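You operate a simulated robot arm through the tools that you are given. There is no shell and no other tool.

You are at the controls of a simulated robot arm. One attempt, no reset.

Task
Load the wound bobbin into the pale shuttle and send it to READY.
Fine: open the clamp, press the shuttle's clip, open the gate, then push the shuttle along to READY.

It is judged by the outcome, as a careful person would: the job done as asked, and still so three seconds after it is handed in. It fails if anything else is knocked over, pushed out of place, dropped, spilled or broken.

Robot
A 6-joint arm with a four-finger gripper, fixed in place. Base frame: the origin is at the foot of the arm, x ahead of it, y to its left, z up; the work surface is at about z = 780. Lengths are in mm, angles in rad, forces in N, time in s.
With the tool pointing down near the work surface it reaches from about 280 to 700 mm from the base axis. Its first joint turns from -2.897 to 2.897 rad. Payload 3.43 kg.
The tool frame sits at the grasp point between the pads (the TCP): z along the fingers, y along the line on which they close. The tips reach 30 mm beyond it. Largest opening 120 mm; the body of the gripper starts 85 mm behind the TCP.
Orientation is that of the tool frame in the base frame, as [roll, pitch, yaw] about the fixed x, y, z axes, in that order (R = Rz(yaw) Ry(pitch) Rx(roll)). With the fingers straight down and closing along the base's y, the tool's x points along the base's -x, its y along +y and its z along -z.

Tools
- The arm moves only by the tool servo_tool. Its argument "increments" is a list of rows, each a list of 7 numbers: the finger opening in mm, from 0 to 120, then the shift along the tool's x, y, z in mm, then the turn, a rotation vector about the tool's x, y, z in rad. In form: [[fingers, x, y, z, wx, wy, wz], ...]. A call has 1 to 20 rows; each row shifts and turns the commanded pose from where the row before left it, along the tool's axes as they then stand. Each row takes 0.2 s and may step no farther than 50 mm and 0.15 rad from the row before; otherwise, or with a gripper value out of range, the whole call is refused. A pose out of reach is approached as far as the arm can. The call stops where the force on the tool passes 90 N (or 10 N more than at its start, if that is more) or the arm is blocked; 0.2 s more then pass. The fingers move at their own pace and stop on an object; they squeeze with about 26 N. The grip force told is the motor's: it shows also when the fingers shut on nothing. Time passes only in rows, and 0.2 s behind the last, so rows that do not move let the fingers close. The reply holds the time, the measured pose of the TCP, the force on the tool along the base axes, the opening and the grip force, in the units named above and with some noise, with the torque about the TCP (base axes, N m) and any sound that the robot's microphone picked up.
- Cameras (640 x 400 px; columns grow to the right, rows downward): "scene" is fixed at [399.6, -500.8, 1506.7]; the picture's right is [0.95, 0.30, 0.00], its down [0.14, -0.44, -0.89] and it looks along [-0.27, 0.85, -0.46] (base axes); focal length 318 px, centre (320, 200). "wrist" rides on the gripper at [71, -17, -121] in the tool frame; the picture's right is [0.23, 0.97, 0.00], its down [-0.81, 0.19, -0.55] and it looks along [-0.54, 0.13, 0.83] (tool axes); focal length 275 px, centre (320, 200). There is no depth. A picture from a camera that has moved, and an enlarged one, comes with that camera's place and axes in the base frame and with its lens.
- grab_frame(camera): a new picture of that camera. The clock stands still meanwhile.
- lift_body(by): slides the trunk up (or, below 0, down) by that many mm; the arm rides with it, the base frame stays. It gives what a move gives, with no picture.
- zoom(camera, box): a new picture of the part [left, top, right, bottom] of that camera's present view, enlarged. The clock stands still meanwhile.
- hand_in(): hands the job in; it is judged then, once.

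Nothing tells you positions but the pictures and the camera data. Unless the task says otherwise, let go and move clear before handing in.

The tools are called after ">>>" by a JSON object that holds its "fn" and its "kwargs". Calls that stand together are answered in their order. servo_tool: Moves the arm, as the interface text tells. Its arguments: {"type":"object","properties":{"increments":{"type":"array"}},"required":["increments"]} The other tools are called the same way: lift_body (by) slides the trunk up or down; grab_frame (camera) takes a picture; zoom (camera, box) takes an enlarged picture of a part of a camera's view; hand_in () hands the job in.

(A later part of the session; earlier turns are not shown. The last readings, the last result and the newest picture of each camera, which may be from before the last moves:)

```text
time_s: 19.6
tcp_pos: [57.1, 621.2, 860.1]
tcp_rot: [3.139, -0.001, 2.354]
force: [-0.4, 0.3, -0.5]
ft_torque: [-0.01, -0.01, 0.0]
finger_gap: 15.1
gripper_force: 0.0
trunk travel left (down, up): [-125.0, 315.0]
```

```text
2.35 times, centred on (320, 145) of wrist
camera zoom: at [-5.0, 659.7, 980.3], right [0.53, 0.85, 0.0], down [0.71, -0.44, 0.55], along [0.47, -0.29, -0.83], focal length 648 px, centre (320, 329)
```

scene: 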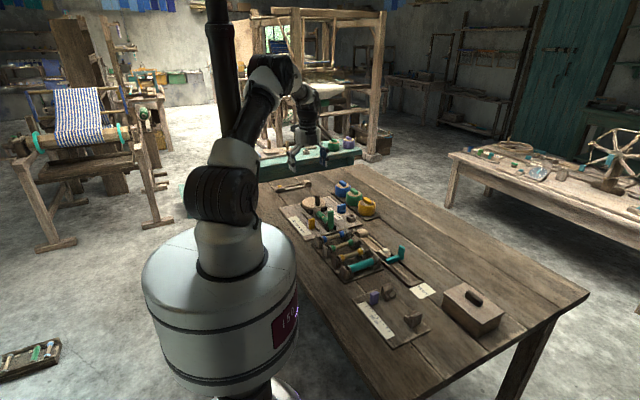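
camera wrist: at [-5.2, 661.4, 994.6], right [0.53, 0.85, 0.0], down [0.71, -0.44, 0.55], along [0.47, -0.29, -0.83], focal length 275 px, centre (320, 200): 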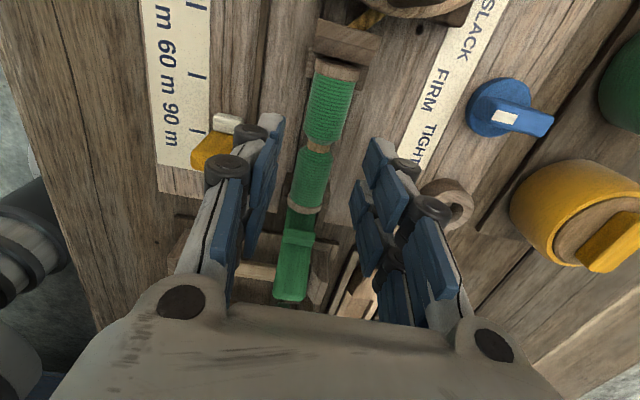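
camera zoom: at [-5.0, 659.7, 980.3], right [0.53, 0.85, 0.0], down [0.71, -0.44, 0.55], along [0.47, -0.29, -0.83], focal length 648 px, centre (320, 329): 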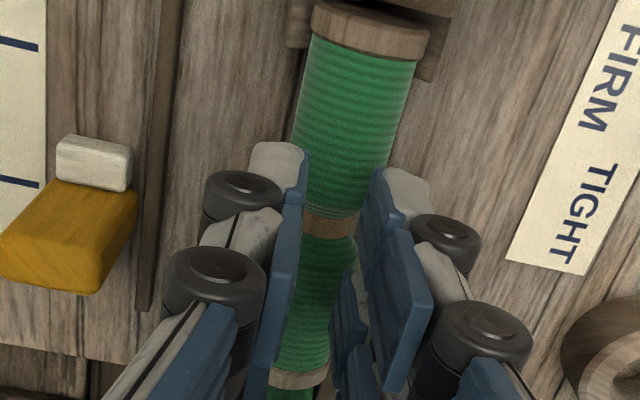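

The grip was too high, so the fingers slid off the top and the bobbin stayed in its cradle. Its axis must be nearer z = 804. I'll reopen, re-centre on the waist and go about 12 mm deeper.

>>> {"fn": "servo_tool", "kwargs": {"increments": [[44, 0, 0, -3, 0, 0, 0], [44, -5, 2.3, 0, 0, 0, 0], [44, 0, 0, 0, 0, 0, 0]]}}

>>> {"fn": "zoom", "kwargs": {"camera": "wrist", "box": [240, 60, 400, 230]}}

>>> {"fn": "zoom", "kwargs": {"camera": "scene", "box": [310, 190, 345, 230]}}

```text
time_s: 20.4
tcp_pos: [62.2, 618.9, 863.5]
tcp_rot: [3.137, -0.002, 2.356]
force: [-0.3, 0.0, 0.2]
ft_torque: [-0.03, -0.02, -0.02]
finger_gap: 44.0
gripper_force: 0.0
trunk travel left (down, up): [-125.0, 315.0]
```

```text
2.35 times, centred on (320, 145) of wrist
camera zoom: at [0.4, 658.1, 983.2], right [0.53, 0.85, 0.0], down [0.71, -0.44, 0.55], along [0.47, -0.29, -0.83], focal length 648 px, centre (320, 329)
```

zoom: 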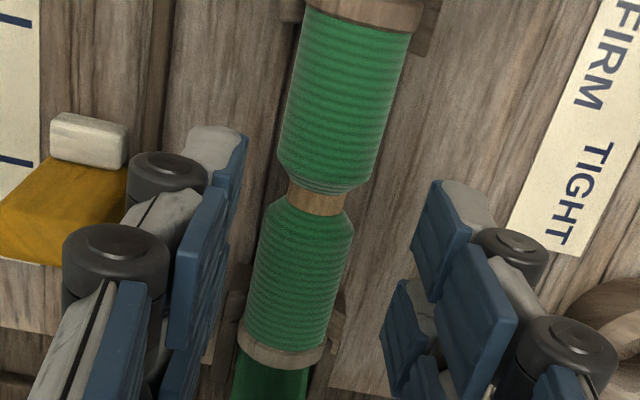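

```text
10.00 times, centred on (328, 210) of scene
camera zoom: at [399.6, -500.8, 1506.7], right [0.95, 0.3, 0.0], down [0.14, -0.44, -0.89], along [-0.27, 0.85, -0.46], focal length 3184 px, centre (245, 100)
```

zoom: 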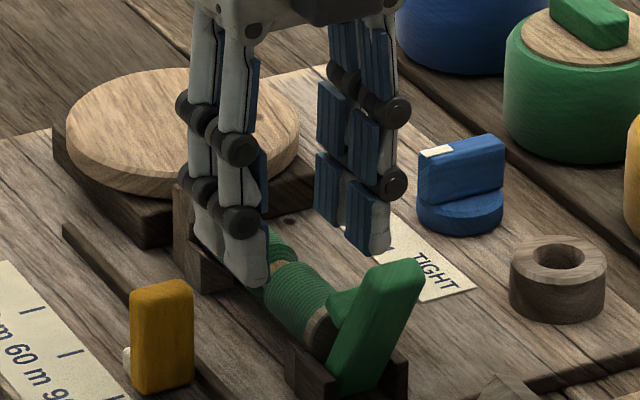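

>>> {"fn": "servo_tool", "kwargs": {"increments": [[40, 0, -1.2, 0, 0, 0, 0], [40, 0, 0, 8, 0, 0, 0], [40, 0, 0, 8, 0, 0, 0], [40, 0, 0, 8, 0, 0, 0], [40, 0, 0, 6, 0, 0, 0], [40, 0, 0, 3, 0, 0, 0], [40, 0, 0, 2.5, 0, 0, 0]]}}

>>> {"fn": "zoom", "kwargs": {"camera": "wrist", "box": [240, 60, 400, 230]}}

>>> {"fn": "zoom", "kwargs": {"camera": "scene", "box": [310, 190, 345, 230]}}

```text
time_s: 22.0
tcp_pos: [61.7, 618.7, 826.1]
tcp_rot: [3.14, -0.001, 2.353]
force: [0.5, -0.9, -0.1]
ft_torque: [0.01, 0.01, -0.01]
finger_gap: 39.9
gripper_force: 0.0
trunk travel left (down, up): [-125.0, 315.0]
```

```text
2.35 times, centred on (320, 145) of wrist
camera zoom: at [-0.9, 657.1, 947.2], right [0.53, 0.85, 0.0], down [0.71, -0.44, 0.55], along [0.47, -0.29, -0.83], focal length 648 px, centre (320, 329)
```

zoom: 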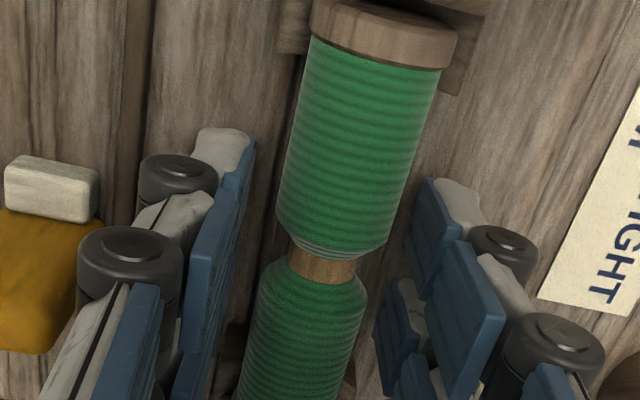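

```text
10.00 times, centred on (328, 210) of scene
camera zoom: at [399.6, -500.8, 1506.7], right [0.95, 0.3, 0.0], down [0.14, -0.44, -0.89], along [-0.27, 0.85, -0.46], focal length 3184 px, centre (245, 100)
```

zoom: 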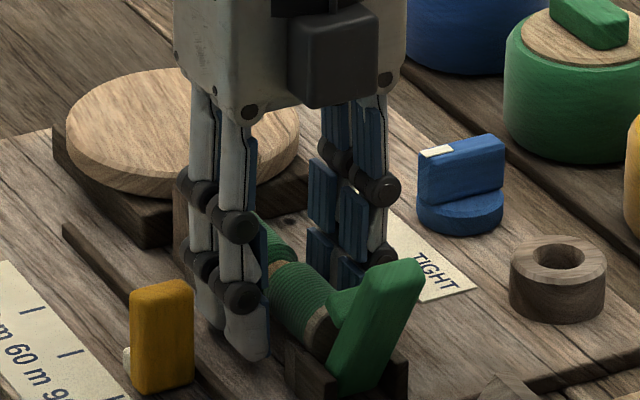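

>>> {"fn": "servo_tool", "kwargs": {"increments": [[30, -2, 0.5, 0, 0, 0, 0], [15, 0, 0, 0, 0, 0, 0], [10, 0, 0, 0, 0, 0, 0], [10, 0, 0, 0, 0, 0, 0], [10, 0, 0, 0, 0, 0, 0]]}}

>>> {"fn": "zoom", "kwargs": {"camera": "wrist", "box": [240, 60, 400, 230]}}

```text
time_s: 23.2
tcp_pos: [63.9, 617.2, 827.0]
tcp_rot: [3.14, -0.004, 2.353]
force: [-1.5, -3.3, 0.4]
ft_torque: [0.14, 0.0, -0.07]
finger_gap: 17.7
gripper_force: 26.3
trunk travel left (down, up): [-125.0, 315.0]
```

```text
2.35 times, centred on (320, 145) of wrist
camera zoom: at [0.8, 655.6, 947.3], right [0.53, 0.85, 0.0], down [0.71, -0.44, 0.55], along [0.47, -0.29, -0.83], focal length 648 px, centre (320, 329)
```

zoom: 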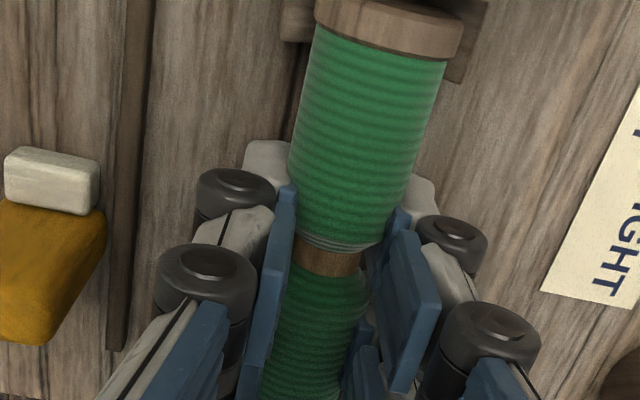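

The grip is now lower, with a gap of 17.7 mm and 26 N. I'll lift slowly.

>>> {"fn": "servo_tool", "kwargs": {"increments": [[10, 0, 0, -2, 0, 0, 0], [10, 0, 0, -3, 0, 0, 0], [10, 0, 0, -4, 0, 0, 0], [10, 0, 0, -5, 0, 0, 0]]}}

>>> {"fn": "zoom", "kwargs": {"camera": "wrist", "box": [240, 60, 400, 230]}}

>>> {"fn": "zoom", "kwargs": {"camera": "scene", "box": [310, 190, 345, 230]}}

```text
time_s: 24.2
tcp_pos: [62.7, 617.1, 840.4]
tcp_rot: [3.138, -0.003, 2.356]
force: [-0.4, 0.2, 0.2]
ft_torque: [0.0, -0.03, -0.02]
finger_gap: 17.6
gripper_force: 26.0
trunk travel left (down, up): [-125.0, 315.0]
```

```text
2.35 times, centred on (320, 145) of wrist
camera zoom: at [0.8, 655.8, 961.7], right [0.53, 0.85, 0.0], down [0.71, -0.44, 0.55], along [0.47, -0.29, -0.83], focal length 648 px, centre (320, 329)
```

zoom: 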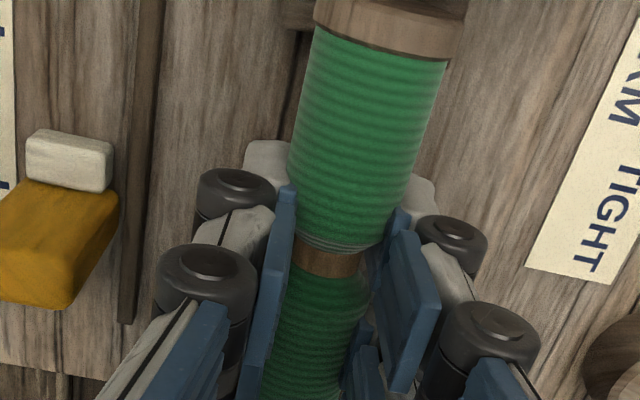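

```text
10.00 times, centred on (328, 210) of scene
camera zoom: at [399.6, -500.8, 1506.7], right [0.95, 0.3, 0.0], down [0.14, -0.44, -0.89], along [-0.27, 0.85, -0.46], focal length 3184 px, centre (245, 100)
```

zoom: 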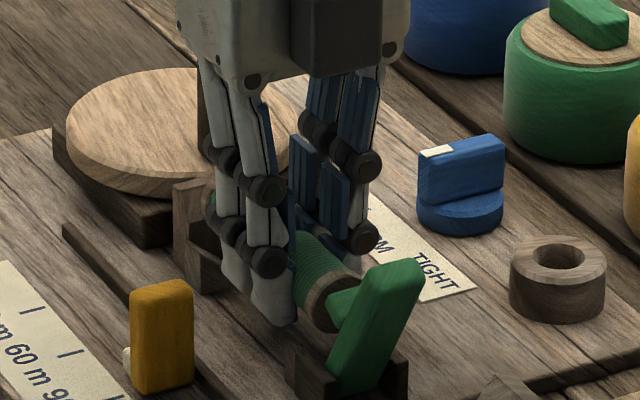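

The bobbin came free and is held securely. I'll lift it well clear, then carry it over the shuttle's well.

>>> {"fn": "servo_tool", "kwargs": {"increments": [[10, 0, 0, -10, 0, 0, 0], [10, 0, 0, -20, 0, 0, 0], [10, 0, 0, -20, 0, 0, 0], [10, 0, 0, -20, 0, 0, 0], [10, 0, 0, -20, 0, 0, 0], [10, -20, 8.6, 0, 0, 0, 0], [10, -30, 12.8, 0, 0, 0, 0], [10, -35, 15, 0, 0, 0, 0], [10, -35, 15, 0, 0, 0, 0], [10, -35, 15, 0, 0, 0, 0], [10, -30, 12.8, 0, 0, 0, 0], [10, -20, 8.6, 0, 0, 0, 0], [10, -9.7, 4.1, 0, 0, 0, 0], [10, 0, 0, 0, 0, 0, 0]]}}

>>> {"fn": "grab_frame", "kwargs": {"camera": "wrist"}}

>>> {"fn": "zoom", "kwargs": {"camera": "scene", "box": [340, 190, 420, 260]}}

```text
time_s: 27.2
tcp_pos: [278.7, 530.1, 930.4]
tcp_rot: [3.141, 0.0, 2.356]
force: [-0.7, -0.4, -0.3]
ft_torque: [0.0, -0.01, 0.02]
finger_gap: 18.5
gripper_force: 26.5
trunk travel left (down, up): [-125.0, 315.0]
```

```text
taken
camera wrist: at [217.7, 569.1, 1051.9], right [0.53, 0.85, 0.0], down [0.71, -0.44, 0.55], along [0.47, -0.29, -0.83], focal length 275 px, centre (320, 200)
```

wrist: 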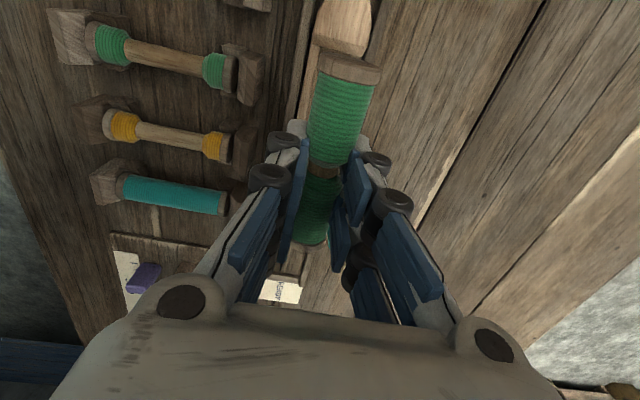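

```text
5.71 times, centred on (380, 225) of scene
camera zoom: at [399.6, -500.8, 1506.7], right [0.95, 0.3, 0.0], down [0.14, -0.44, -0.89], along [-0.27, 0.85, -0.46], focal length 1820 px, centre (-23, 57)
```

zoom: 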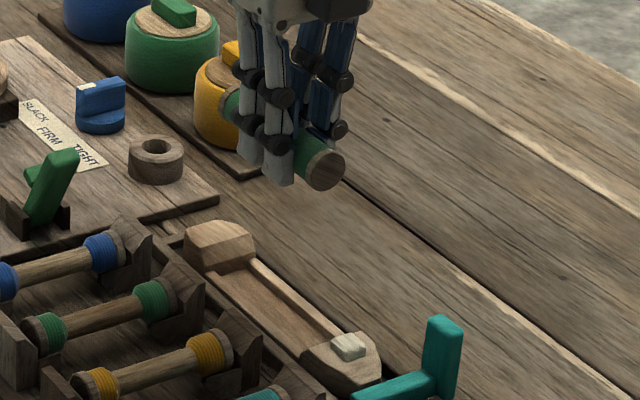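

>>> {"fn": "zoom", "kwargs": {"camera": "scene", "box": [362, 200, 392, 232]}}

>>> {"fn": "zoom", "kwargs": {"camera": "wrist", "box": [240, 0, 400, 120]}}

>>> {"fn": "zoom", "kwargs": {"camera": "wrist", "box": [240, 120, 400, 310]}}

```text
12.50 times, centred on (377, 216) of scene
camera zoom: at [399.6, -500.8, 1506.7], right [0.95, 0.3, 0.0], down [0.14, -0.44, -0.89], along [-0.27, 0.85, -0.46], focal length 3980 px, centre (-392, 0)
```

zoom: 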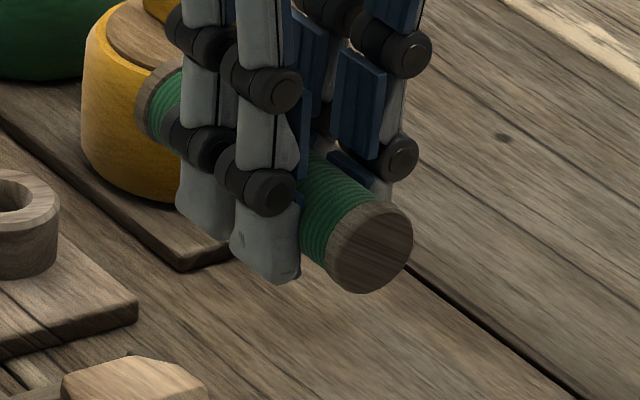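

```text
3.33 times, centred on (320, 60) of wrist
camera zoom: at [217.7, 569.1, 1051.9], right [0.53, 0.85, 0.0], down [0.71, -0.44, 0.55], along [0.47, -0.29, -0.83], focal length 918 px, centre (320, 667)
```

zoom: 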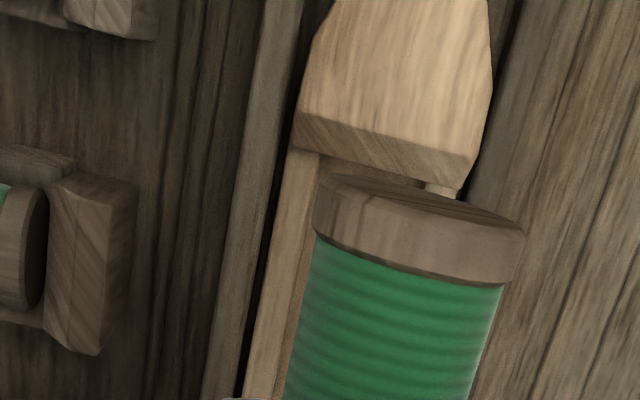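

```text
2.11 times, centred on (320, 215) of wrist
camera zoom: at [217.7, 569.1, 1051.9], right [0.53, 0.85, 0.0], down [0.71, -0.44, 0.55], along [0.47, -0.29, -0.83], focal length 580 px, centre (320, 168)
```

zoom: 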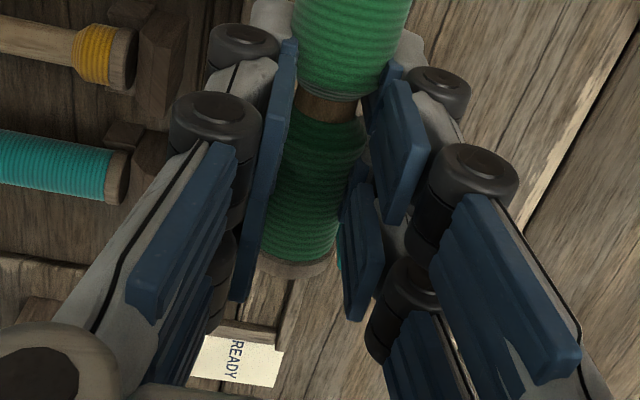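

The bobbin is held level, parallel to the shuttle and almost over the well. It needs to go a few millimetres toward the nose. I'll lower it to just above the shuttle and compare the ends.

>>> {"fn": "servo_tool", "kwargs": {"increments": [[10, -5, 1, 0, 0, 0, 0], [10, 0, 0, 20, 0, 0, 0], [10, 0, 0, 20, 0, 0, 0], [10, 0, 0, 20, 0, 0, 0], [10, 0, 0, 20, 0, 0, 0], [10, 0, 0, 0, 0, 0, 0]]}}

>>> {"fn": "zoom", "kwargs": {"camera": "scene", "box": [350, 215, 410, 265]}}

>>> {"fn": "zoom", "kwargs": {"camera": "wrist", "box": [250, 0, 410, 120]}}

>>> {"fn": "zoom", "kwargs": {"camera": "wrist", "box": [240, 120, 400, 310]}}

```text
time_s: 28.6
tcp_pos: [283.7, 527.2, 851.3]
tcp_rot: [3.138, -0.001, 2.355]
force: [0.1, -0.1, -0.6]
ft_torque: [-0.02, 0.0, 0.04]
finger_gap: 18.8
gripper_force: 26.2
trunk travel left (down, up): [-125.0, 315.0]
```

```text
8.00 times, centred on (380, 240) of scene
camera zoom: at [399.6, -500.8, 1506.7], right [0.95, 0.3, 0.0], down [0.14, -0.44, -0.89], along [-0.27, 0.85, -0.46], focal length 2547 px, centre (-160, -120)
```

zoom: 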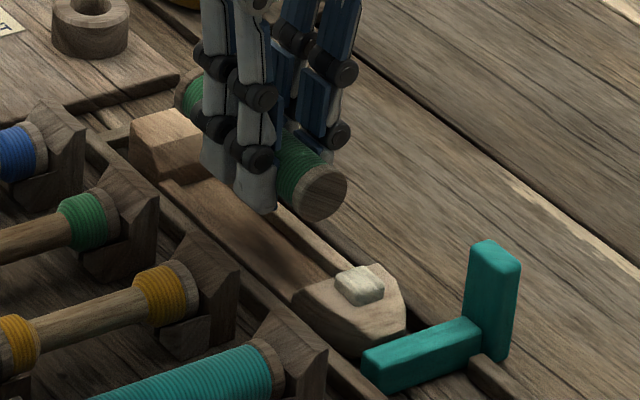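

```text
3.33 times, centred on (330, 60) of wrist
camera zoom: at [221.6, 565.9, 971.4], right [0.53, 0.85, 0.0], down [0.71, -0.44, 0.55], along [0.47, -0.29, -0.83], focal length 918 px, centre (287, 667)
```

zoom: 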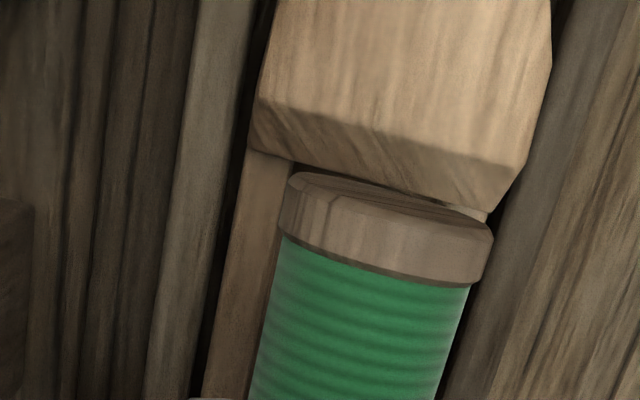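

```text
2.11 times, centred on (320, 215) of wrist
camera zoom: at [221.6, 565.9, 971.4], right [0.53, 0.85, 0.0], down [0.71, -0.44, 0.55], along [0.47, -0.29, -0.83], focal length 580 px, centre (320, 168)
```

zoom: 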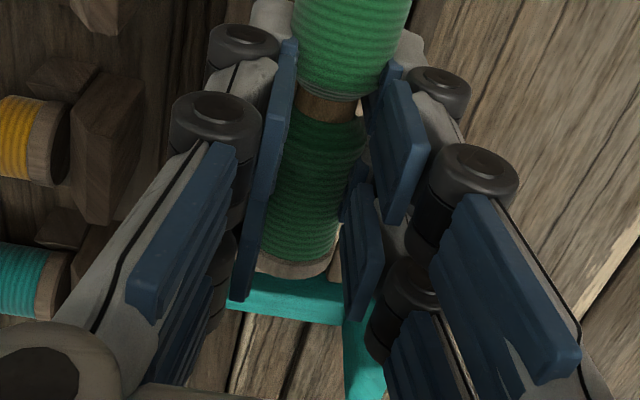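

I need to know how deep the fingers reach past the bobbin before lowering it into the well, so I'm zooming in closely.

>>> {"fn": "zoom", "kwargs": {"camera": "scene", "box": [365, 218, 395, 244]}}

>>> {"fn": "zoom", "kwargs": {"camera": "wrist", "box": [270, 80, 380, 200]}}

```text
15.38 times, centred on (380, 231) of scene
camera zoom: at [399.6, -500.8, 1506.7], right [0.95, 0.3, 0.0], down [0.14, -0.44, -0.89], along [-0.27, 0.85, -0.46], focal length 4899 px, centre (-603, -277)
```

zoom: 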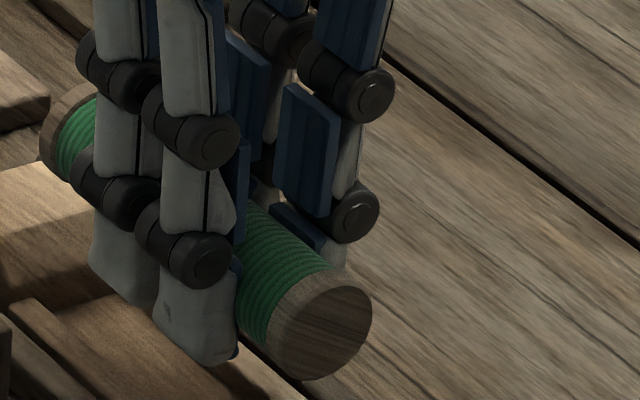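

```text
3.33 times, centred on (325, 140) of wrist
camera zoom: at [221.6, 565.9, 971.4], right [0.53, 0.85, 0.0], down [0.71, -0.44, 0.55], along [0.47, -0.29, -0.83], focal length 918 px, centre (303, 400)
```

zoom: 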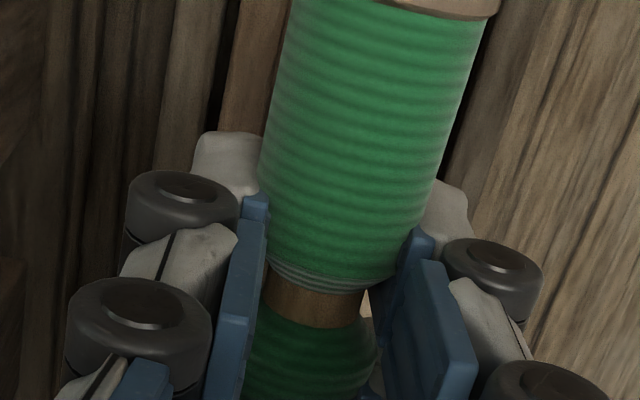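

The finger tips reach about 18 mm below the bobbin's axis, further than the well's rails allow, so the bobbin will settle the last centimetre guided between the fingers. I'll shift it toward the nose to centre it in the well, then lower it in small steps.

>>> {"fn": "servo_tool", "kwargs": {"increments": [[10, -3.5, 0.3, 0, 0, 0, 0.008], [10, -3.5, 0.3, 0, 0, 0, 0.007], [10, 0, 0, 6, 0, 0, 0], [10, 0, 0, 6, 0, 0, 0], [10, 0, 0, 5, 0, 0, 0], [10, 0, 0, 0, 0, 0, 0]]}}

>>> {"fn": "zoom", "kwargs": {"camera": "scene", "box": [355, 218, 405, 258]}}

>>> {"fn": "zoom", "kwargs": {"camera": "wrist", "box": [250, 0, 410, 120]}}

>>> {"fn": "zoom", "kwargs": {"camera": "wrist", "box": [240, 120, 400, 310]}}

```text
time_s: 30.0
tcp_pos: [288.2, 523.2, 833.9]
tcp_rot: [3.138, -0.002, 2.34]
force: [-0.3, -0.9, -0.2]
ft_torque: [-0.04, 0.01, -0.01]
finger_gap: 18.6
gripper_force: 25.9
trunk travel left (down, up): [-125.0, 315.0]
```

```text
10.00 times, centred on (380, 238) of scene
camera zoom: at [399.6, -500.8, 1506.7], right [0.95, 0.3, 0.0], down [0.14, -0.44, -0.89], along [-0.27, 0.85, -0.46], focal length 3184 px, centre (-280, -180)
```

zoom: 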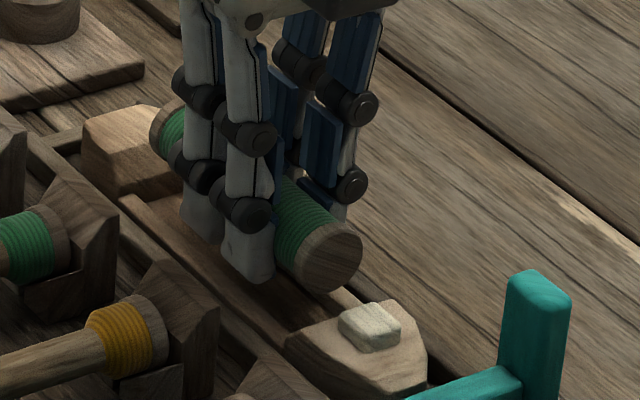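

```text
3.33 times, centred on (330, 60) of wrist
camera zoom: at [227.9, 562.7, 954.7], right [0.54, 0.84, 0.0], down [0.7, -0.45, 0.55], along [0.47, -0.3, -0.83], focal length 918 px, centre (287, 667)
```

zoom: 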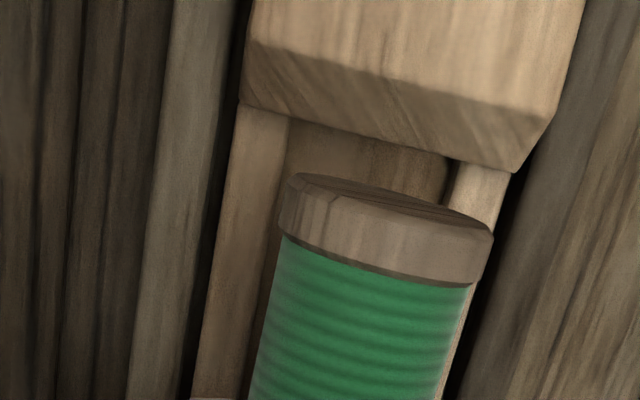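

```text
2.11 times, centred on (320, 215) of wrist
camera zoom: at [227.9, 562.7, 954.7], right [0.54, 0.84, 0.0], down [0.7, -0.45, 0.55], along [0.47, -0.3, -0.83], focal length 580 px, centre (320, 168)
```

zoom: 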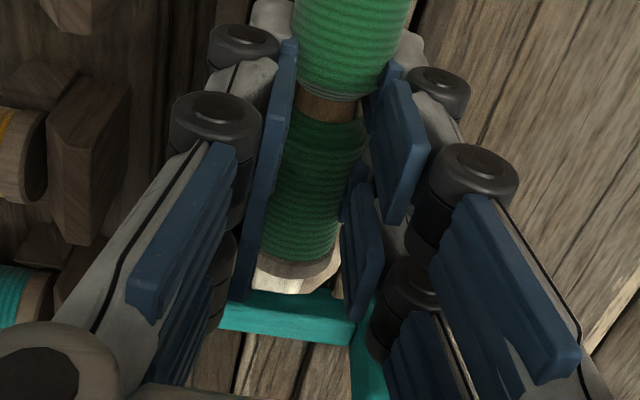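

The bobbin is now centred over the well, with roughly 5 mm of clearance at each end. I'll lower it until the finger tips are just above the rails.

>>> {"fn": "servo_tool", "kwargs": {"increments": [[10, 0.5, -0.4, 3, 0, 0, 0], [10, 0, 0, 2, 0, 0, 0], [10, 0, 0, 2, 0, 0, 0], [10, 0, 0, 0, 0, 0, 0]]}}

>>> {"fn": "zoom", "kwargs": {"camera": "scene", "box": [355, 218, 405, 258]}}

>>> {"fn": "zoom", "kwargs": {"camera": "wrist", "box": [250, 0, 410, 120]}}

```text
time_s: 31.0
tcp_pos: [288.8, 522.5, 828.0]
tcp_rot: [3.14, -0.002, 2.34]
force: [0.2, -0.5, 1.5]
ft_torque: [0.01, 0.01, 0.03]
finger_gap: 18.6
gripper_force: 26.5
trunk travel left (down, up): [-125.0, 315.0]
```

```text
10.00 times, centred on (380, 238) of scene
camera zoom: at [399.6, -500.8, 1506.7], right [0.95, 0.3, 0.0], down [0.14, -0.44, -0.89], along [-0.27, 0.85, -0.46], focal length 3184 px, centre (-280, -180)
```

zoom: 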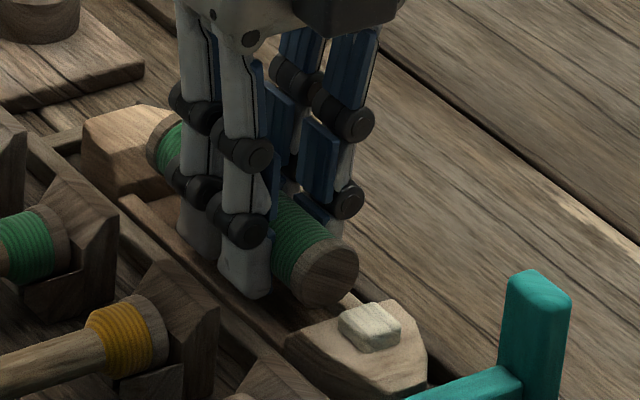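

```text
3.33 times, centred on (330, 60) of wrist
camera zoom: at [227.3, 562.6, 947.6], right [0.54, 0.84, 0.0], down [0.7, -0.45, 0.55], along [0.47, -0.3, -0.83], focal length 918 px, centre (287, 667)
```

zoom: 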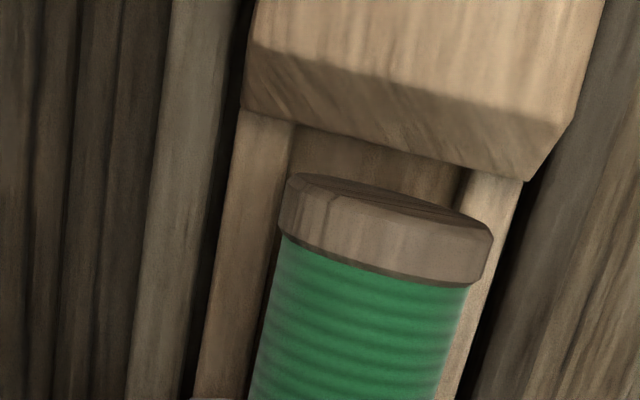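

>>> {"fn": "servo_tool", "kwargs": {"increments": [[10, 0, 0, 1, 0, 0, 0], [10, 0, 0, 1, 0, 0, 0], [10, 0, 0, 0, 0, 0, 0]]}}

>>> {"fn": "zoom", "kwargs": {"camera": "scene", "box": [362, 225, 392, 250]}}

```text
time_s: 31.8
tcp_pos: [289.0, 524.5, 824.4]
tcp_rot: [3.139, -0.002, 2.34]
force: [-0.2, 0.0, -0.5]
ft_torque: [-0.04, -0.02, -0.04]
finger_gap: 18.3
gripper_force: 26.0
trunk travel left (down, up): [-125.0, 315.0]
```

```text
16.00 times, centred on (377, 238) of scene
camera zoom: at [399.6, -500.8, 1506.7], right [0.95, 0.3, 0.0], down [0.14, -0.44, -0.89], along [-0.27, 0.85, -0.46], focal length 5095 px, centre (-592, -400)
```

zoom: 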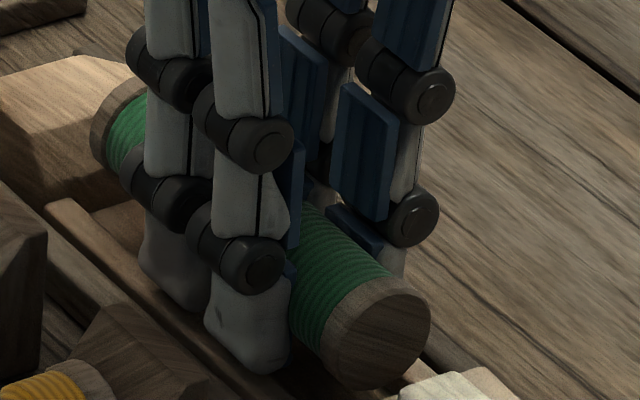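

>>> {"fn": "servo_tool", "kwargs": {"increments": [[10, 0, 0, 1, 0, 0, 0], [10, 0, 0, 0, 0, 0, 0]]}}

>>> {"fn": "servo_tool", "kwargs": {"increments": [[10, 0, 0, 1, 0, 0, 0], [10, 0, 0, 0, 0, 0, 0]]}}

```text
time_s: 32.4
tcp_pos: [289.3, 522.5, 823.1]
tcp_rot: [3.14, -0.002, 2.341]
force: [-1.0, -0.7, 0.2]
ft_torque: [0.0, -0.01, 0.0]
finger_gap: 18.2
gripper_force: 25.9
trunk travel left (down, up): [-125.0, 315.0]
```

```text
time_s: 33.0
tcp_pos: [288.3, 522.4, 822.8]
tcp_rot: [3.138, -0.001, 2.342]
force: [0.6, -0.2, 0.4]
ft_torque: [-0.02, 0.02, 0.02]
finger_gap: 18.3
gripper_force: 26.1
trunk travel left (down, up): [-125.0, 315.0]
```

>>> {"fn": "servo_tool", "kwargs": {"increments": [[10, 0, 0, 1, 0, 0, 0], [10, 0, 0, 0, 0, 0, 0]]}}

>>> {"fn": "servo_tool", "kwargs": {"increments": [[10, 0, 0, 1, 0, 0, 0], [10, 0, 0, 0, 0, 0, 0]]}}

>>> {"fn": "zoom", "kwargs": {"camera": "wrist", "box": [250, 0, 410, 120]}}

>>> {"fn": "zoom", "kwargs": {"camera": "scene", "box": [355, 218, 405, 258]}}

```text
time_s: 33.6
tcp_pos: [287.9, 523.6, 822.0]
tcp_rot: [3.137, -0.001, 2.339]
force: [-0.2, 0.3, -0.9]
ft_torque: [0.0, 0.0, -0.01]
finger_gap: 18.6
gripper_force: 25.9
trunk travel left (down, up): [-125.0, 315.0]
```

```text
time_s: 34.2
tcp_pos: [288.2, 523.6, 820.6]
tcp_rot: [3.139, -0.003, 2.34]
force: [-1.0, -0.2, 2.1]
ft_torque: [-0.03, 0.07, -0.04]
finger_gap: 18.8
gripper_force: 25.4
trunk travel left (down, up): [-125.0, 315.0]
```

```text
3.33 times, centred on (330, 60) of wrist
camera zoom: at [227.5, 562.5, 942.0], right [0.54, 0.84, 0.0], down [0.7, -0.45, 0.55], along [0.47, -0.3, -0.83], focal length 918 px, centre (287, 667)
```

zoom: 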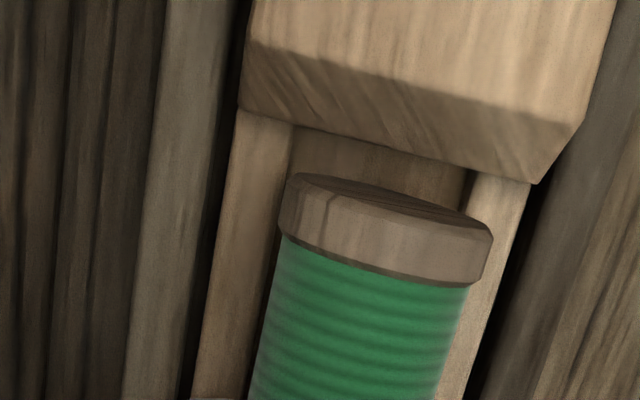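

```text
10.00 times, centred on (380, 238) of scene
camera zoom: at [399.6, -500.8, 1506.7], right [0.95, 0.3, 0.0], down [0.14, -0.44, -0.89], along [-0.27, 0.85, -0.46], focal length 3184 px, centre (-280, -180)
```

zoom: 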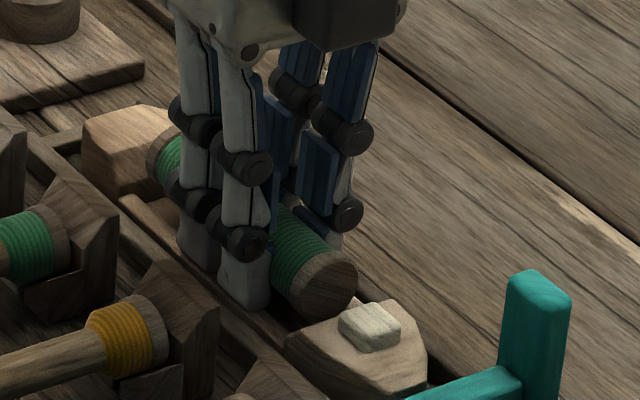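

The tips have just reached the rails and the bobbin is lined up with the well. I'll raise 1 mm and open the fingers only slightly, so the bobbin slides down between them as guides.

>>> {"fn": "servo_tool", "kwargs": {"increments": [[10, 0, 0, -1, 0, 0, 0], [21, 0, 0, 0, 0, 0, 0], [21, 0, 0, 0, 0, 0, 0], [22, 0, 0, 0, 0, 0, 0]]}}

>>> {"fn": "zoom", "kwargs": {"camera": "wrist", "box": [250, 0, 410, 120]}}

>>> {"fn": "zoom", "kwargs": {"camera": "scene", "box": [355, 218, 405, 258]}}

```text
time_s: 35.2
tcp_pos: [288.7, 522.9, 822.1]
tcp_rot: [3.14, -0.001, 2.342]
force: [0.4, 0.0, 0.3]
ft_torque: [0.01, 0.01, 0.02]
finger_gap: 22.0
gripper_force: 0.0
trunk travel left (down, up): [-125.0, 315.0]
```

```text
3.33 times, centred on (330, 60) of wrist
camera zoom: at [227.6, 562.6, 942.6], right [0.54, 0.84, 0.0], down [0.7, -0.45, 0.55], along [0.47, -0.3, -0.83], focal length 918 px, centre (287, 667)
```

zoom: 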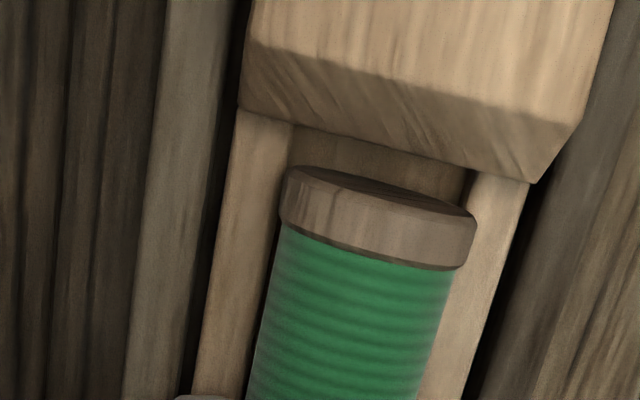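

```text
10.00 times, centred on (380, 238) of scene
camera zoom: at [399.6, -500.8, 1506.7], right [0.95, 0.3, 0.0], down [0.14, -0.44, -0.89], along [-0.27, 0.85, -0.46], focal length 3184 px, centre (-280, -180)
```

zoom: 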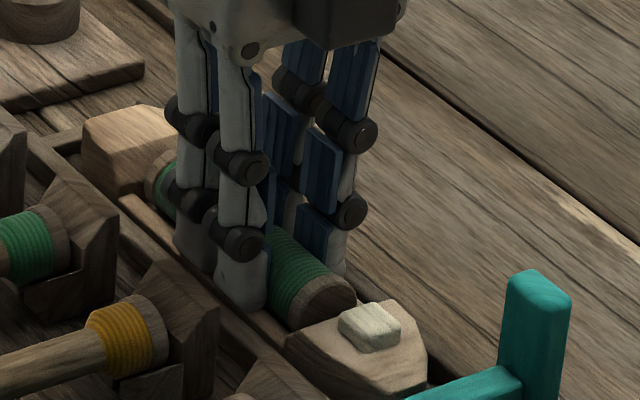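

The bobbin has settled between the rails, inside the well. I'll open a bit more and lift straight up to check how it sits.

>>> {"fn": "servo_tool", "kwargs": {"increments": [[28, 0, 0, 0, 0, 0, 0], [34, 0, 0, 0, 0, 0, 0], [34, 0, 0, -5, 0, 0, 0], [34, 0, 0, -15, 0, 0, 0], [50, 0, 0, -25, 0, 0, 0], [70, 0, 0, -30, 0, 0, 0], [90, 0, 0, -30, 0, 0, 0]]}}

>>> {"fn": "zoom", "kwargs": {"camera": "wrist", "box": [240, 40, 400, 240]}}

>>> {"fn": "zoom", "kwargs": {"camera": "scene", "box": [355, 218, 405, 258]}}

```text
time_s: 36.8
tcp_pos: [289.0, 522.3, 925.8]
tcp_rot: [3.141, -0.002, 2.34]
force: [0.2, 0.4, 0.1]
ft_torque: [0.04, 0.0, 0.0]
finger_gap: 85.2
gripper_force: 0.1
trunk travel left (down, up): [-125.0, 315.0]
```

```text
2.00 times, centred on (320, 140) of wrist
camera zoom: at [227.0, 561.7, 1047.9], right [0.54, 0.84, 0.0], down [0.7, -0.45, 0.55], along [0.47, -0.3, -0.83], focal length 551 px, centre (320, 320)
```

zoom: 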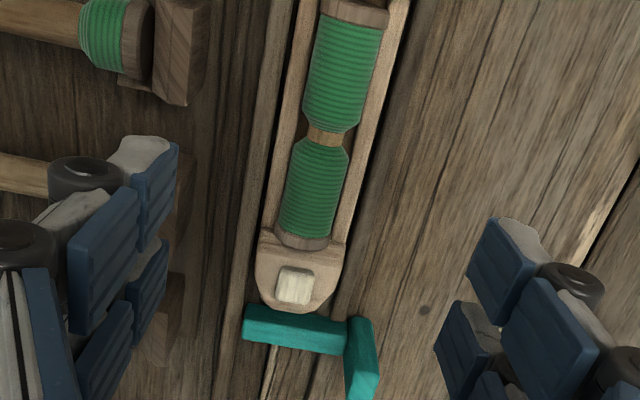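

```text
10.00 times, centred on (380, 238) of scene
camera zoom: at [399.6, -500.8, 1506.7], right [0.95, 0.3, 0.0], down [0.14, -0.44, -0.89], along [-0.27, 0.85, -0.46], focal length 3184 px, centre (-280, -180)
```

zoom: 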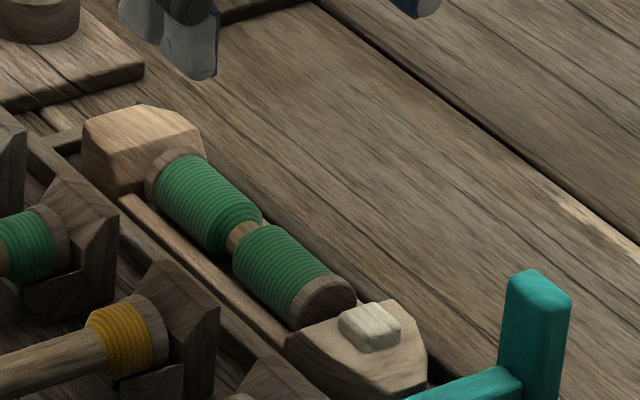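

The green bobbin lies flat and centred in the pale shuttle's well. Next is the cream clip on the nose, so I'm studying the finger shape and the space around the clip before pressing it.

>>> {"fn": "grab_frame", "kwargs": {"camera": "wrist"}}

>>> {"fn": "zoom", "kwargs": {"camera": "wrist", "box": [400, 120, 560, 320]}}

>>> {"fn": "zoom", "kwargs": {"camera": "scene", "box": [380, 235, 430, 275]}}

>>> {"fn": "zoom", "kwargs": {"camera": "scene", "box": [355, 170, 415, 230]}}

```text
taken
camera wrist: at [227.0, 561.7, 1047.9], right [0.54, 0.84, 0.0], down [0.7, -0.45, 0.55], along [0.47, -0.3, -0.83], focal length 275 px, centre (320, 200)
```

wrist: 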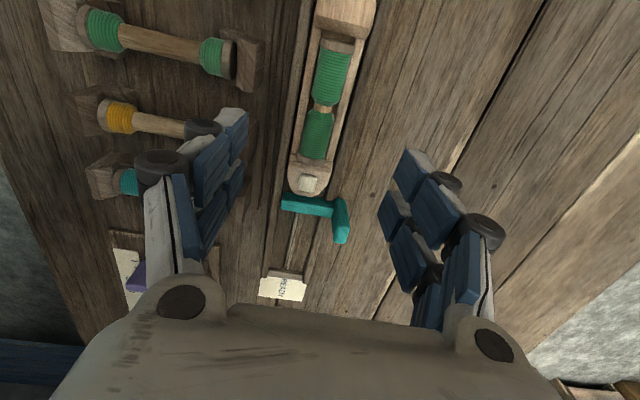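

```text
2.00 times, centred on (480, 220) of wrist
camera zoom: at [227.0, 561.7, 1047.9], right [0.54, 0.84, 0.0], down [0.7, -0.45, 0.55], along [0.47, -0.3, -0.83], focal length 551 px, centre (0, 160)
```

zoom: 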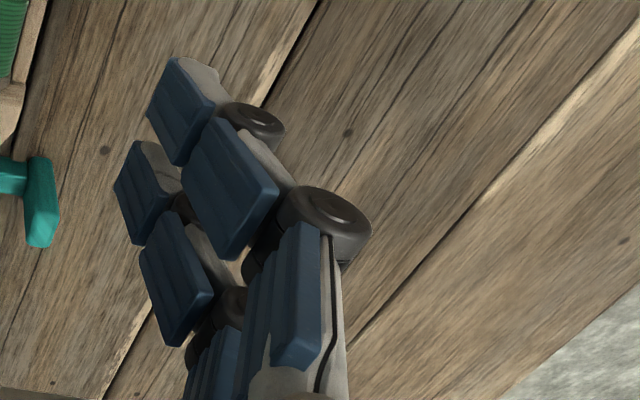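

```text
10.00 times, centred on (405, 255) of scene
camera zoom: at [399.6, -500.8, 1506.7], right [0.95, 0.3, 0.0], down [0.14, -0.44, -0.89], along [-0.27, 0.85, -0.46], focal length 3184 px, centre (-530, -350)
```

zoom: 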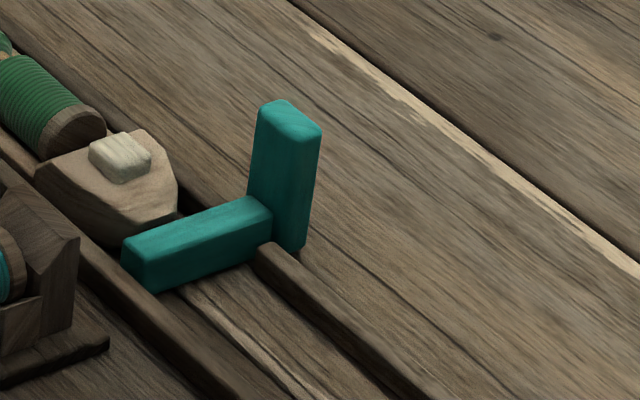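

```text
6.67 times, centred on (385, 200) of scene
camera zoom: at [399.6, -500.8, 1506.7], right [0.95, 0.3, 0.0], down [0.14, -0.44, -0.89], along [-0.27, 0.85, -0.46], focal length 2123 px, centre (-113, 200)
```

zoom: 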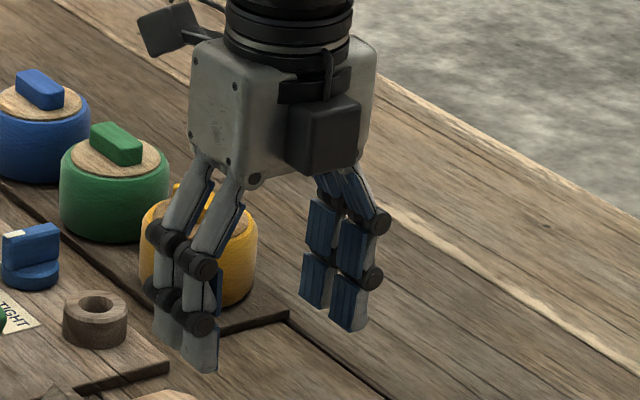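

The fingers are four prongs sitting about ±15 mm from centre along the tool's x. To press only the clip, I'll turn the closed gripper 90° so one prong pair lands on the clip and the other pair hangs off the shuttle's free side, clear of the bobbin and the gate.

>>> {"fn": "servo_tool", "kwargs": {"increments": [[60, -34.2, -7.25, 0, 0, 0, 0], [40, -34.2, -7.25, 0, 0, 0, 0], [20, 0, 0, 0, 0, 0, -0.1443], [0, 0, 0, 0, 0, 0, -0.1443], [0, 0, 0, 0, 0, 0, -0.1443], [0, 0, 0, 0, 0, 0, -0.1443], [0, 0, 0, 0, 0, 0, -0.1443], [0, 0, 0, 0, 0, 0, -0.1443], [0, 0, 0, 0, 0, 0, -0.1443], [0, 0, 0, 0, 0, 0, -0.1443], [0, 0, 0, 0, 0, 0, -0.1443], [0, 0, 0, 0, 0, 0, -0.1443], [0, 0, 0, 0, 0, 0, -0.1443], [0, 0, 0, 20, 0, 0, 0], [0, 0, 0, 20, 0, 0, 0]]}}

>>> {"fn": "grab_frame", "kwargs": {"camera": "wrist"}}

>>> {"fn": "zoom", "kwargs": {"camera": "wrist", "box": [240, 40, 400, 240]}}

>>> {"fn": "zoom", "kwargs": {"camera": "scene", "box": [365, 205, 425, 265]}}

```text
time_s: 40.0
tcp_pos: [325.2, 463.6, 885.3]
tcp_rot: [3.141, 0.002, -2.355]
force: [0.5, 0.3, 0.3]
ft_torque: [0.0, 0.01, 0.03]
finger_gap: 0.1
gripper_force: 25.8
trunk travel left (down, up): [-125.0, 315.0]
```

```text
taken
camera wrist: at [288.2, 401.8, 1006.4], right [-0.85, 0.52, 0.0], down [0.44, 0.71, 0.56], along [0.29, 0.47, -0.83], focal length 275 px, centre (320, 200)
```

wrist: 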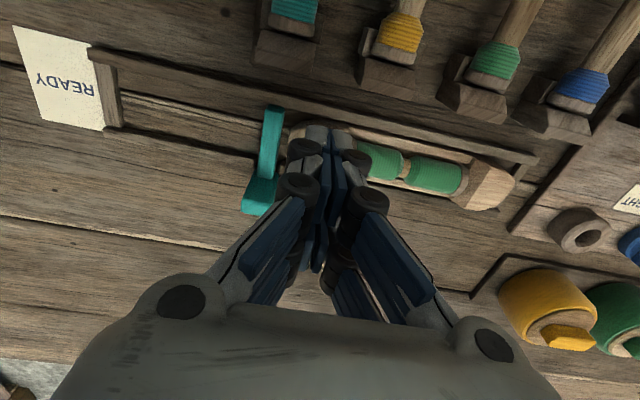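

```text
2.00 times, centred on (320, 140) of wrist
camera zoom: at [288.2, 401.8, 1006.4], right [-0.85, 0.52, 0.0], down [0.44, 0.71, 0.56], along [0.29, 0.47, -0.83], focal length 551 px, centre (320, 320)
```

zoom: 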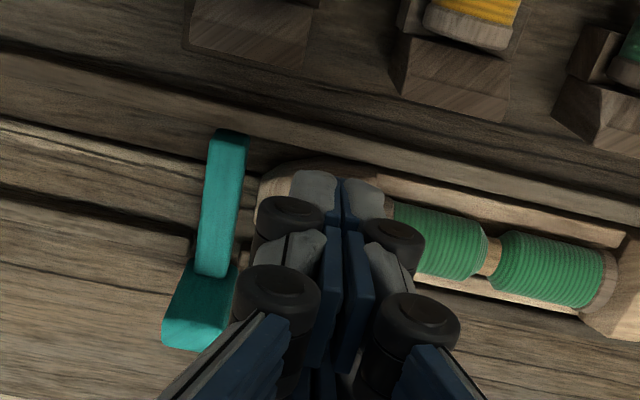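

```text
6.67 times, centred on (395, 235) of scene
camera zoom: at [399.6, -500.8, 1506.7], right [0.95, 0.3, 0.0], down [0.14, -0.44, -0.89], along [-0.27, 0.85, -0.46], focal length 2123 px, centre (-180, -33)
```

zoom: 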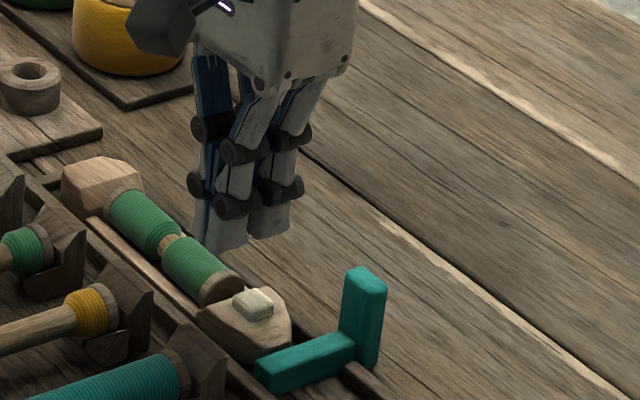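

The far prong pair hangs over the clip and the other pair is over the shuttle's free side. I'll descend to just above the clip, then press in small steps.

>>> {"fn": "servo_tool", "kwargs": {"increments": [[0, 0, 0, 15, 0, 0, 0], [0, 0, 0, 15, 0, 0, 0], [0, 0, 0, 10, 0, 0, 0], [0, 0, 0, 0, 0, 0, 0]]}}

>>> {"fn": "zoom", "kwargs": {"camera": "scene", "box": [370, 220, 420, 265]}}

>>> {"fn": "zoom", "kwargs": {"camera": "wrist", "box": [240, 40, 400, 240]}}

```text
time_s: 41.0
tcp_pos: [324.8, 464.3, 846.4]
tcp_rot: [3.139, 0.0, -2.356]
force: [-0.2, 0.5, 0.3]
ft_torque: [0.01, 0.03, 0.01]
finger_gap: 0.0
gripper_force: 26.3
trunk travel left (down, up): [-125.0, 315.0]
```

```text
8.89 times, centred on (395, 242) of scene
camera zoom: at [399.6, -500.8, 1506.7], right [0.95, 0.3, 0.0], down [0.14, -0.44, -0.89], along [-0.27, 0.85, -0.46], focal length 2830 px, centre (-347, -178)
```

zoom: 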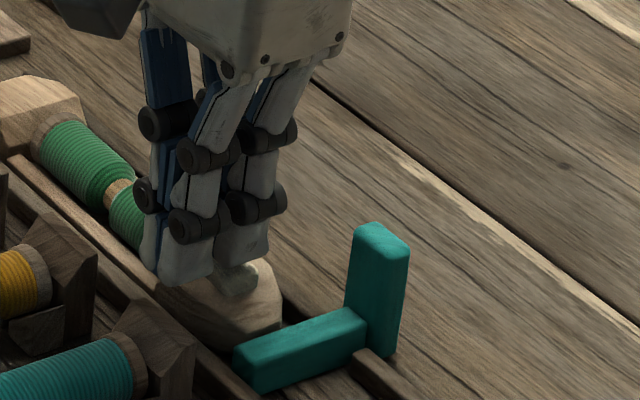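

```text
2.00 times, centred on (320, 140) of wrist
camera zoom: at [287.6, 401.7, 966.7], right [-0.85, 0.52, 0.0], down [0.44, 0.71, 0.56], along [0.29, 0.47, -0.83], focal length 551 px, centre (320, 320)
```

zoom: 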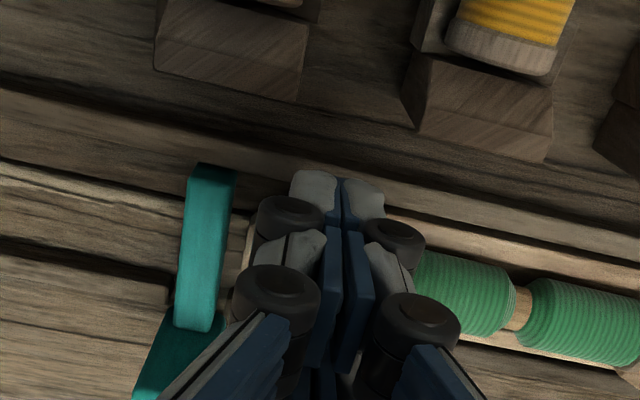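

>>> {"fn": "servo_tool", "kwargs": {"increments": [[0, 0, 0, 2, 0, 0, 0], [0, 0, 0, 2, 0, 0, 0], [0, 0, 0, 2, 0, 0, 0], [0, 0, 0, 0, 0, 0, 0]]}}

>>> {"fn": "servo_tool", "kwargs": {"increments": [[0, 0, 0, 1.5, 0, 0, 0], [0, 0, 0, 0, 0, 0, 0]]}}

>>> {"fn": "servo_tool", "kwargs": {"increments": [[0, 0, 0, 1.5, 0, 0, 0], [0, 0, 0, 0, 0, 0, 0]]}}

```text
time_s: 42.0
tcp_pos: [325.7, 463.4, 839.3]
tcp_rot: [3.14, 0.004, -2.354]
force: [-0.2, -0.3, -0.1]
ft_torque: [0.02, -0.01, 0.02]
finger_gap: 0.0
gripper_force: 26.0
trunk travel left (down, up): [-125.0, 315.0]
```

```text
time_s: 42.6
tcp_pos: [325.4, 463.1, 838.5]
tcp_rot: [3.141, 0.003, -2.355]
force: [-0.2, 0.2, 0.3]
ft_torque: [0.01, 0.02, -0.02]
finger_gap: 0.1
gripper_force: 25.8
trunk travel left (down, up): [-125.0, 315.0]
```

```text
time_s: 43.2
tcp_pos: [325.3, 463.1, 836.8]
tcp_rot: [3.141, 0.003, -2.356]
force: [-0.3, 0.1, 0.6]
ft_torque: [0.0, -0.01, 0.0]
finger_gap: 6.0
gripper_force: 26.2
trunk travel left (down, up): [-125.0, 315.0]
```

>>> {"fn": "servo_tool", "kwargs": {"increments": [[0, 0, 0, 1.5, 0, 0, 0], [0, 0, 0, 0, 0, 0, 0]]}}

>>> {"fn": "zoom", "kwargs": {"camera": "scene", "box": [375, 225, 415, 262]}}

>>> {"fn": "zoom", "kwargs": {"camera": "wrist", "box": [260, 100, 380, 240]}}

```text
time_s: 43.8
tcp_pos: [324.9, 463.7, 836.2]
tcp_rot: [3.139, 0.003, -2.356]
force: [-1.1, 1.4, 1.8]
ft_torque: [0.06, -0.01, 0.01]
finger_gap: 6.0
gripper_force: 26.2
trunk travel left (down, up): [-125.0, 315.0]
```

```text
10.81 times, centred on (395, 244) of scene
camera zoom: at [399.6, -500.8, 1506.7], right [0.95, 0.3, 0.0], down [0.14, -0.44, -0.89], along [-0.27, 0.85, -0.46], focal length 3442 px, centre (-491, -270)
```

zoom: 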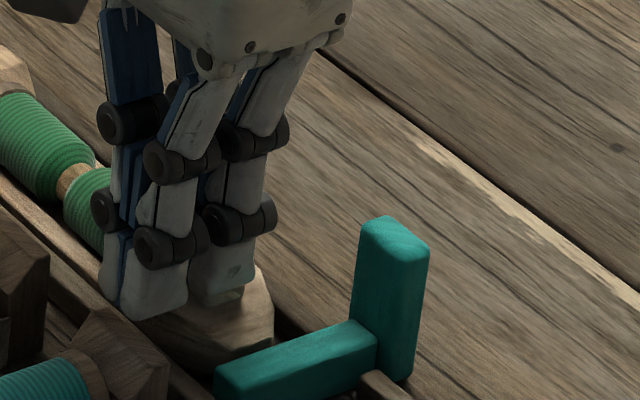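

```text
2.86 times, centred on (320, 170) of wrist
camera zoom: at [287.7, 401.5, 956.3], right [-0.85, 0.52, 0.0], down [0.44, 0.71, 0.56], along [0.29, 0.47, -0.83], focal length 786 px, centre (320, 286)
```

zoom: 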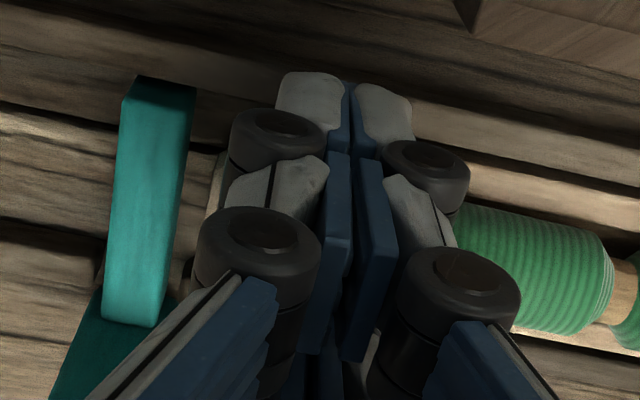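

>>> {"fn": "servo_tool", "kwargs": {"increments": [[0, 0, 0, 1.5, 0, 0, 0], [0, 0, 0, 0, 0, 0, 0]]}}

>>> {"fn": "servo_tool", "kwargs": {"increments": [[0, 0, 0, 1.5, 0, 0, 0], [0, 0, 0, 0, 0, 0, 0]]}}

```text
time_s: 44.4
tcp_pos: [326.0, 464.4, 834.5]
tcp_rot: [3.14, 0.002, -2.357]
force: [-0.3, 0.8, 1.8]
ft_torque: [0.05, -0.03, -0.02]
finger_gap: 6.1
gripper_force: 26.1
trunk travel left (down, up): [-125.0, 315.0]
```

```text
time_s: 45.0
tcp_pos: [325.4, 463.9, 833.1]
tcp_rot: [3.141, 0.003, -2.356]
force: [-0.4, 1.8, 2.8]
ft_torque: [0.06, -0.04, 0.01]
finger_gap: 5.8
gripper_force: 26.3
trunk travel left (down, up): [-125.0, 315.0]
```

The clip is giving way with a light spring force. I'll keep pressing gradually.

>>> {"fn": "servo_tool", "kwargs": {"increments": [[0, 0, 0, 1.5, 0, 0, 0], [0, 0, 0, 0, 0, 0, 0]]}}

>>> {"fn": "servo_tool", "kwargs": {"increments": [[0, 0, 0, 1.5, 0, 0, 0], [0, 0, 0, 0, 0, 0, 0]]}}

>>> {"fn": "zoom", "kwargs": {"camera": "scene", "box": [375, 225, 415, 262]}}

```text
time_s: 45.6
tcp_pos: [326.4, 463.6, 832.1]
tcp_rot: [3.139, 0.005, -2.357]
force: [-1.4, 1.4, 7.9]
ft_torque: [0.1, -0.07, 0.03]
finger_gap: 6.0
gripper_force: 26.5
trunk travel left (down, up): [-125.0, 315.0]
```

```text
time_s: 46.2
tcp_pos: [326.9, 463.1, 831.3]
tcp_rot: [3.14, 0.005, -2.358]
force: [-0.3, -0.6, 15.2]
ft_torque: [0.16, -0.08, 0.0]
finger_gap: 6.2
gripper_force: 25.6
trunk travel left (down, up): [-125.0, 315.0]
```

```text
10.81 times, centred on (395, 244) of scene
camera zoom: at [399.6, -500.8, 1506.7], right [0.95, 0.3, 0.0], down [0.14, -0.44, -0.89], along [-0.27, 0.85, -0.46], focal length 3442 px, centre (-491, -270)
```

zoom: 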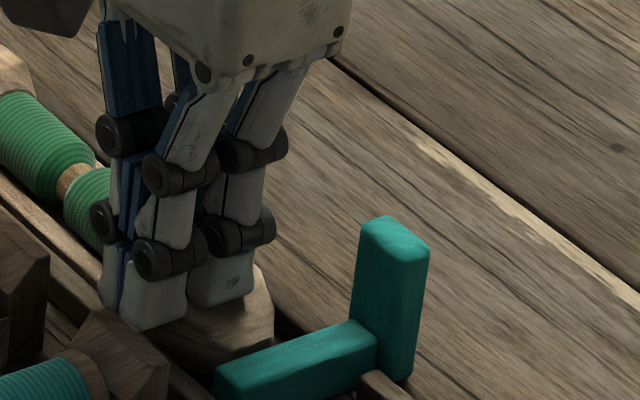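

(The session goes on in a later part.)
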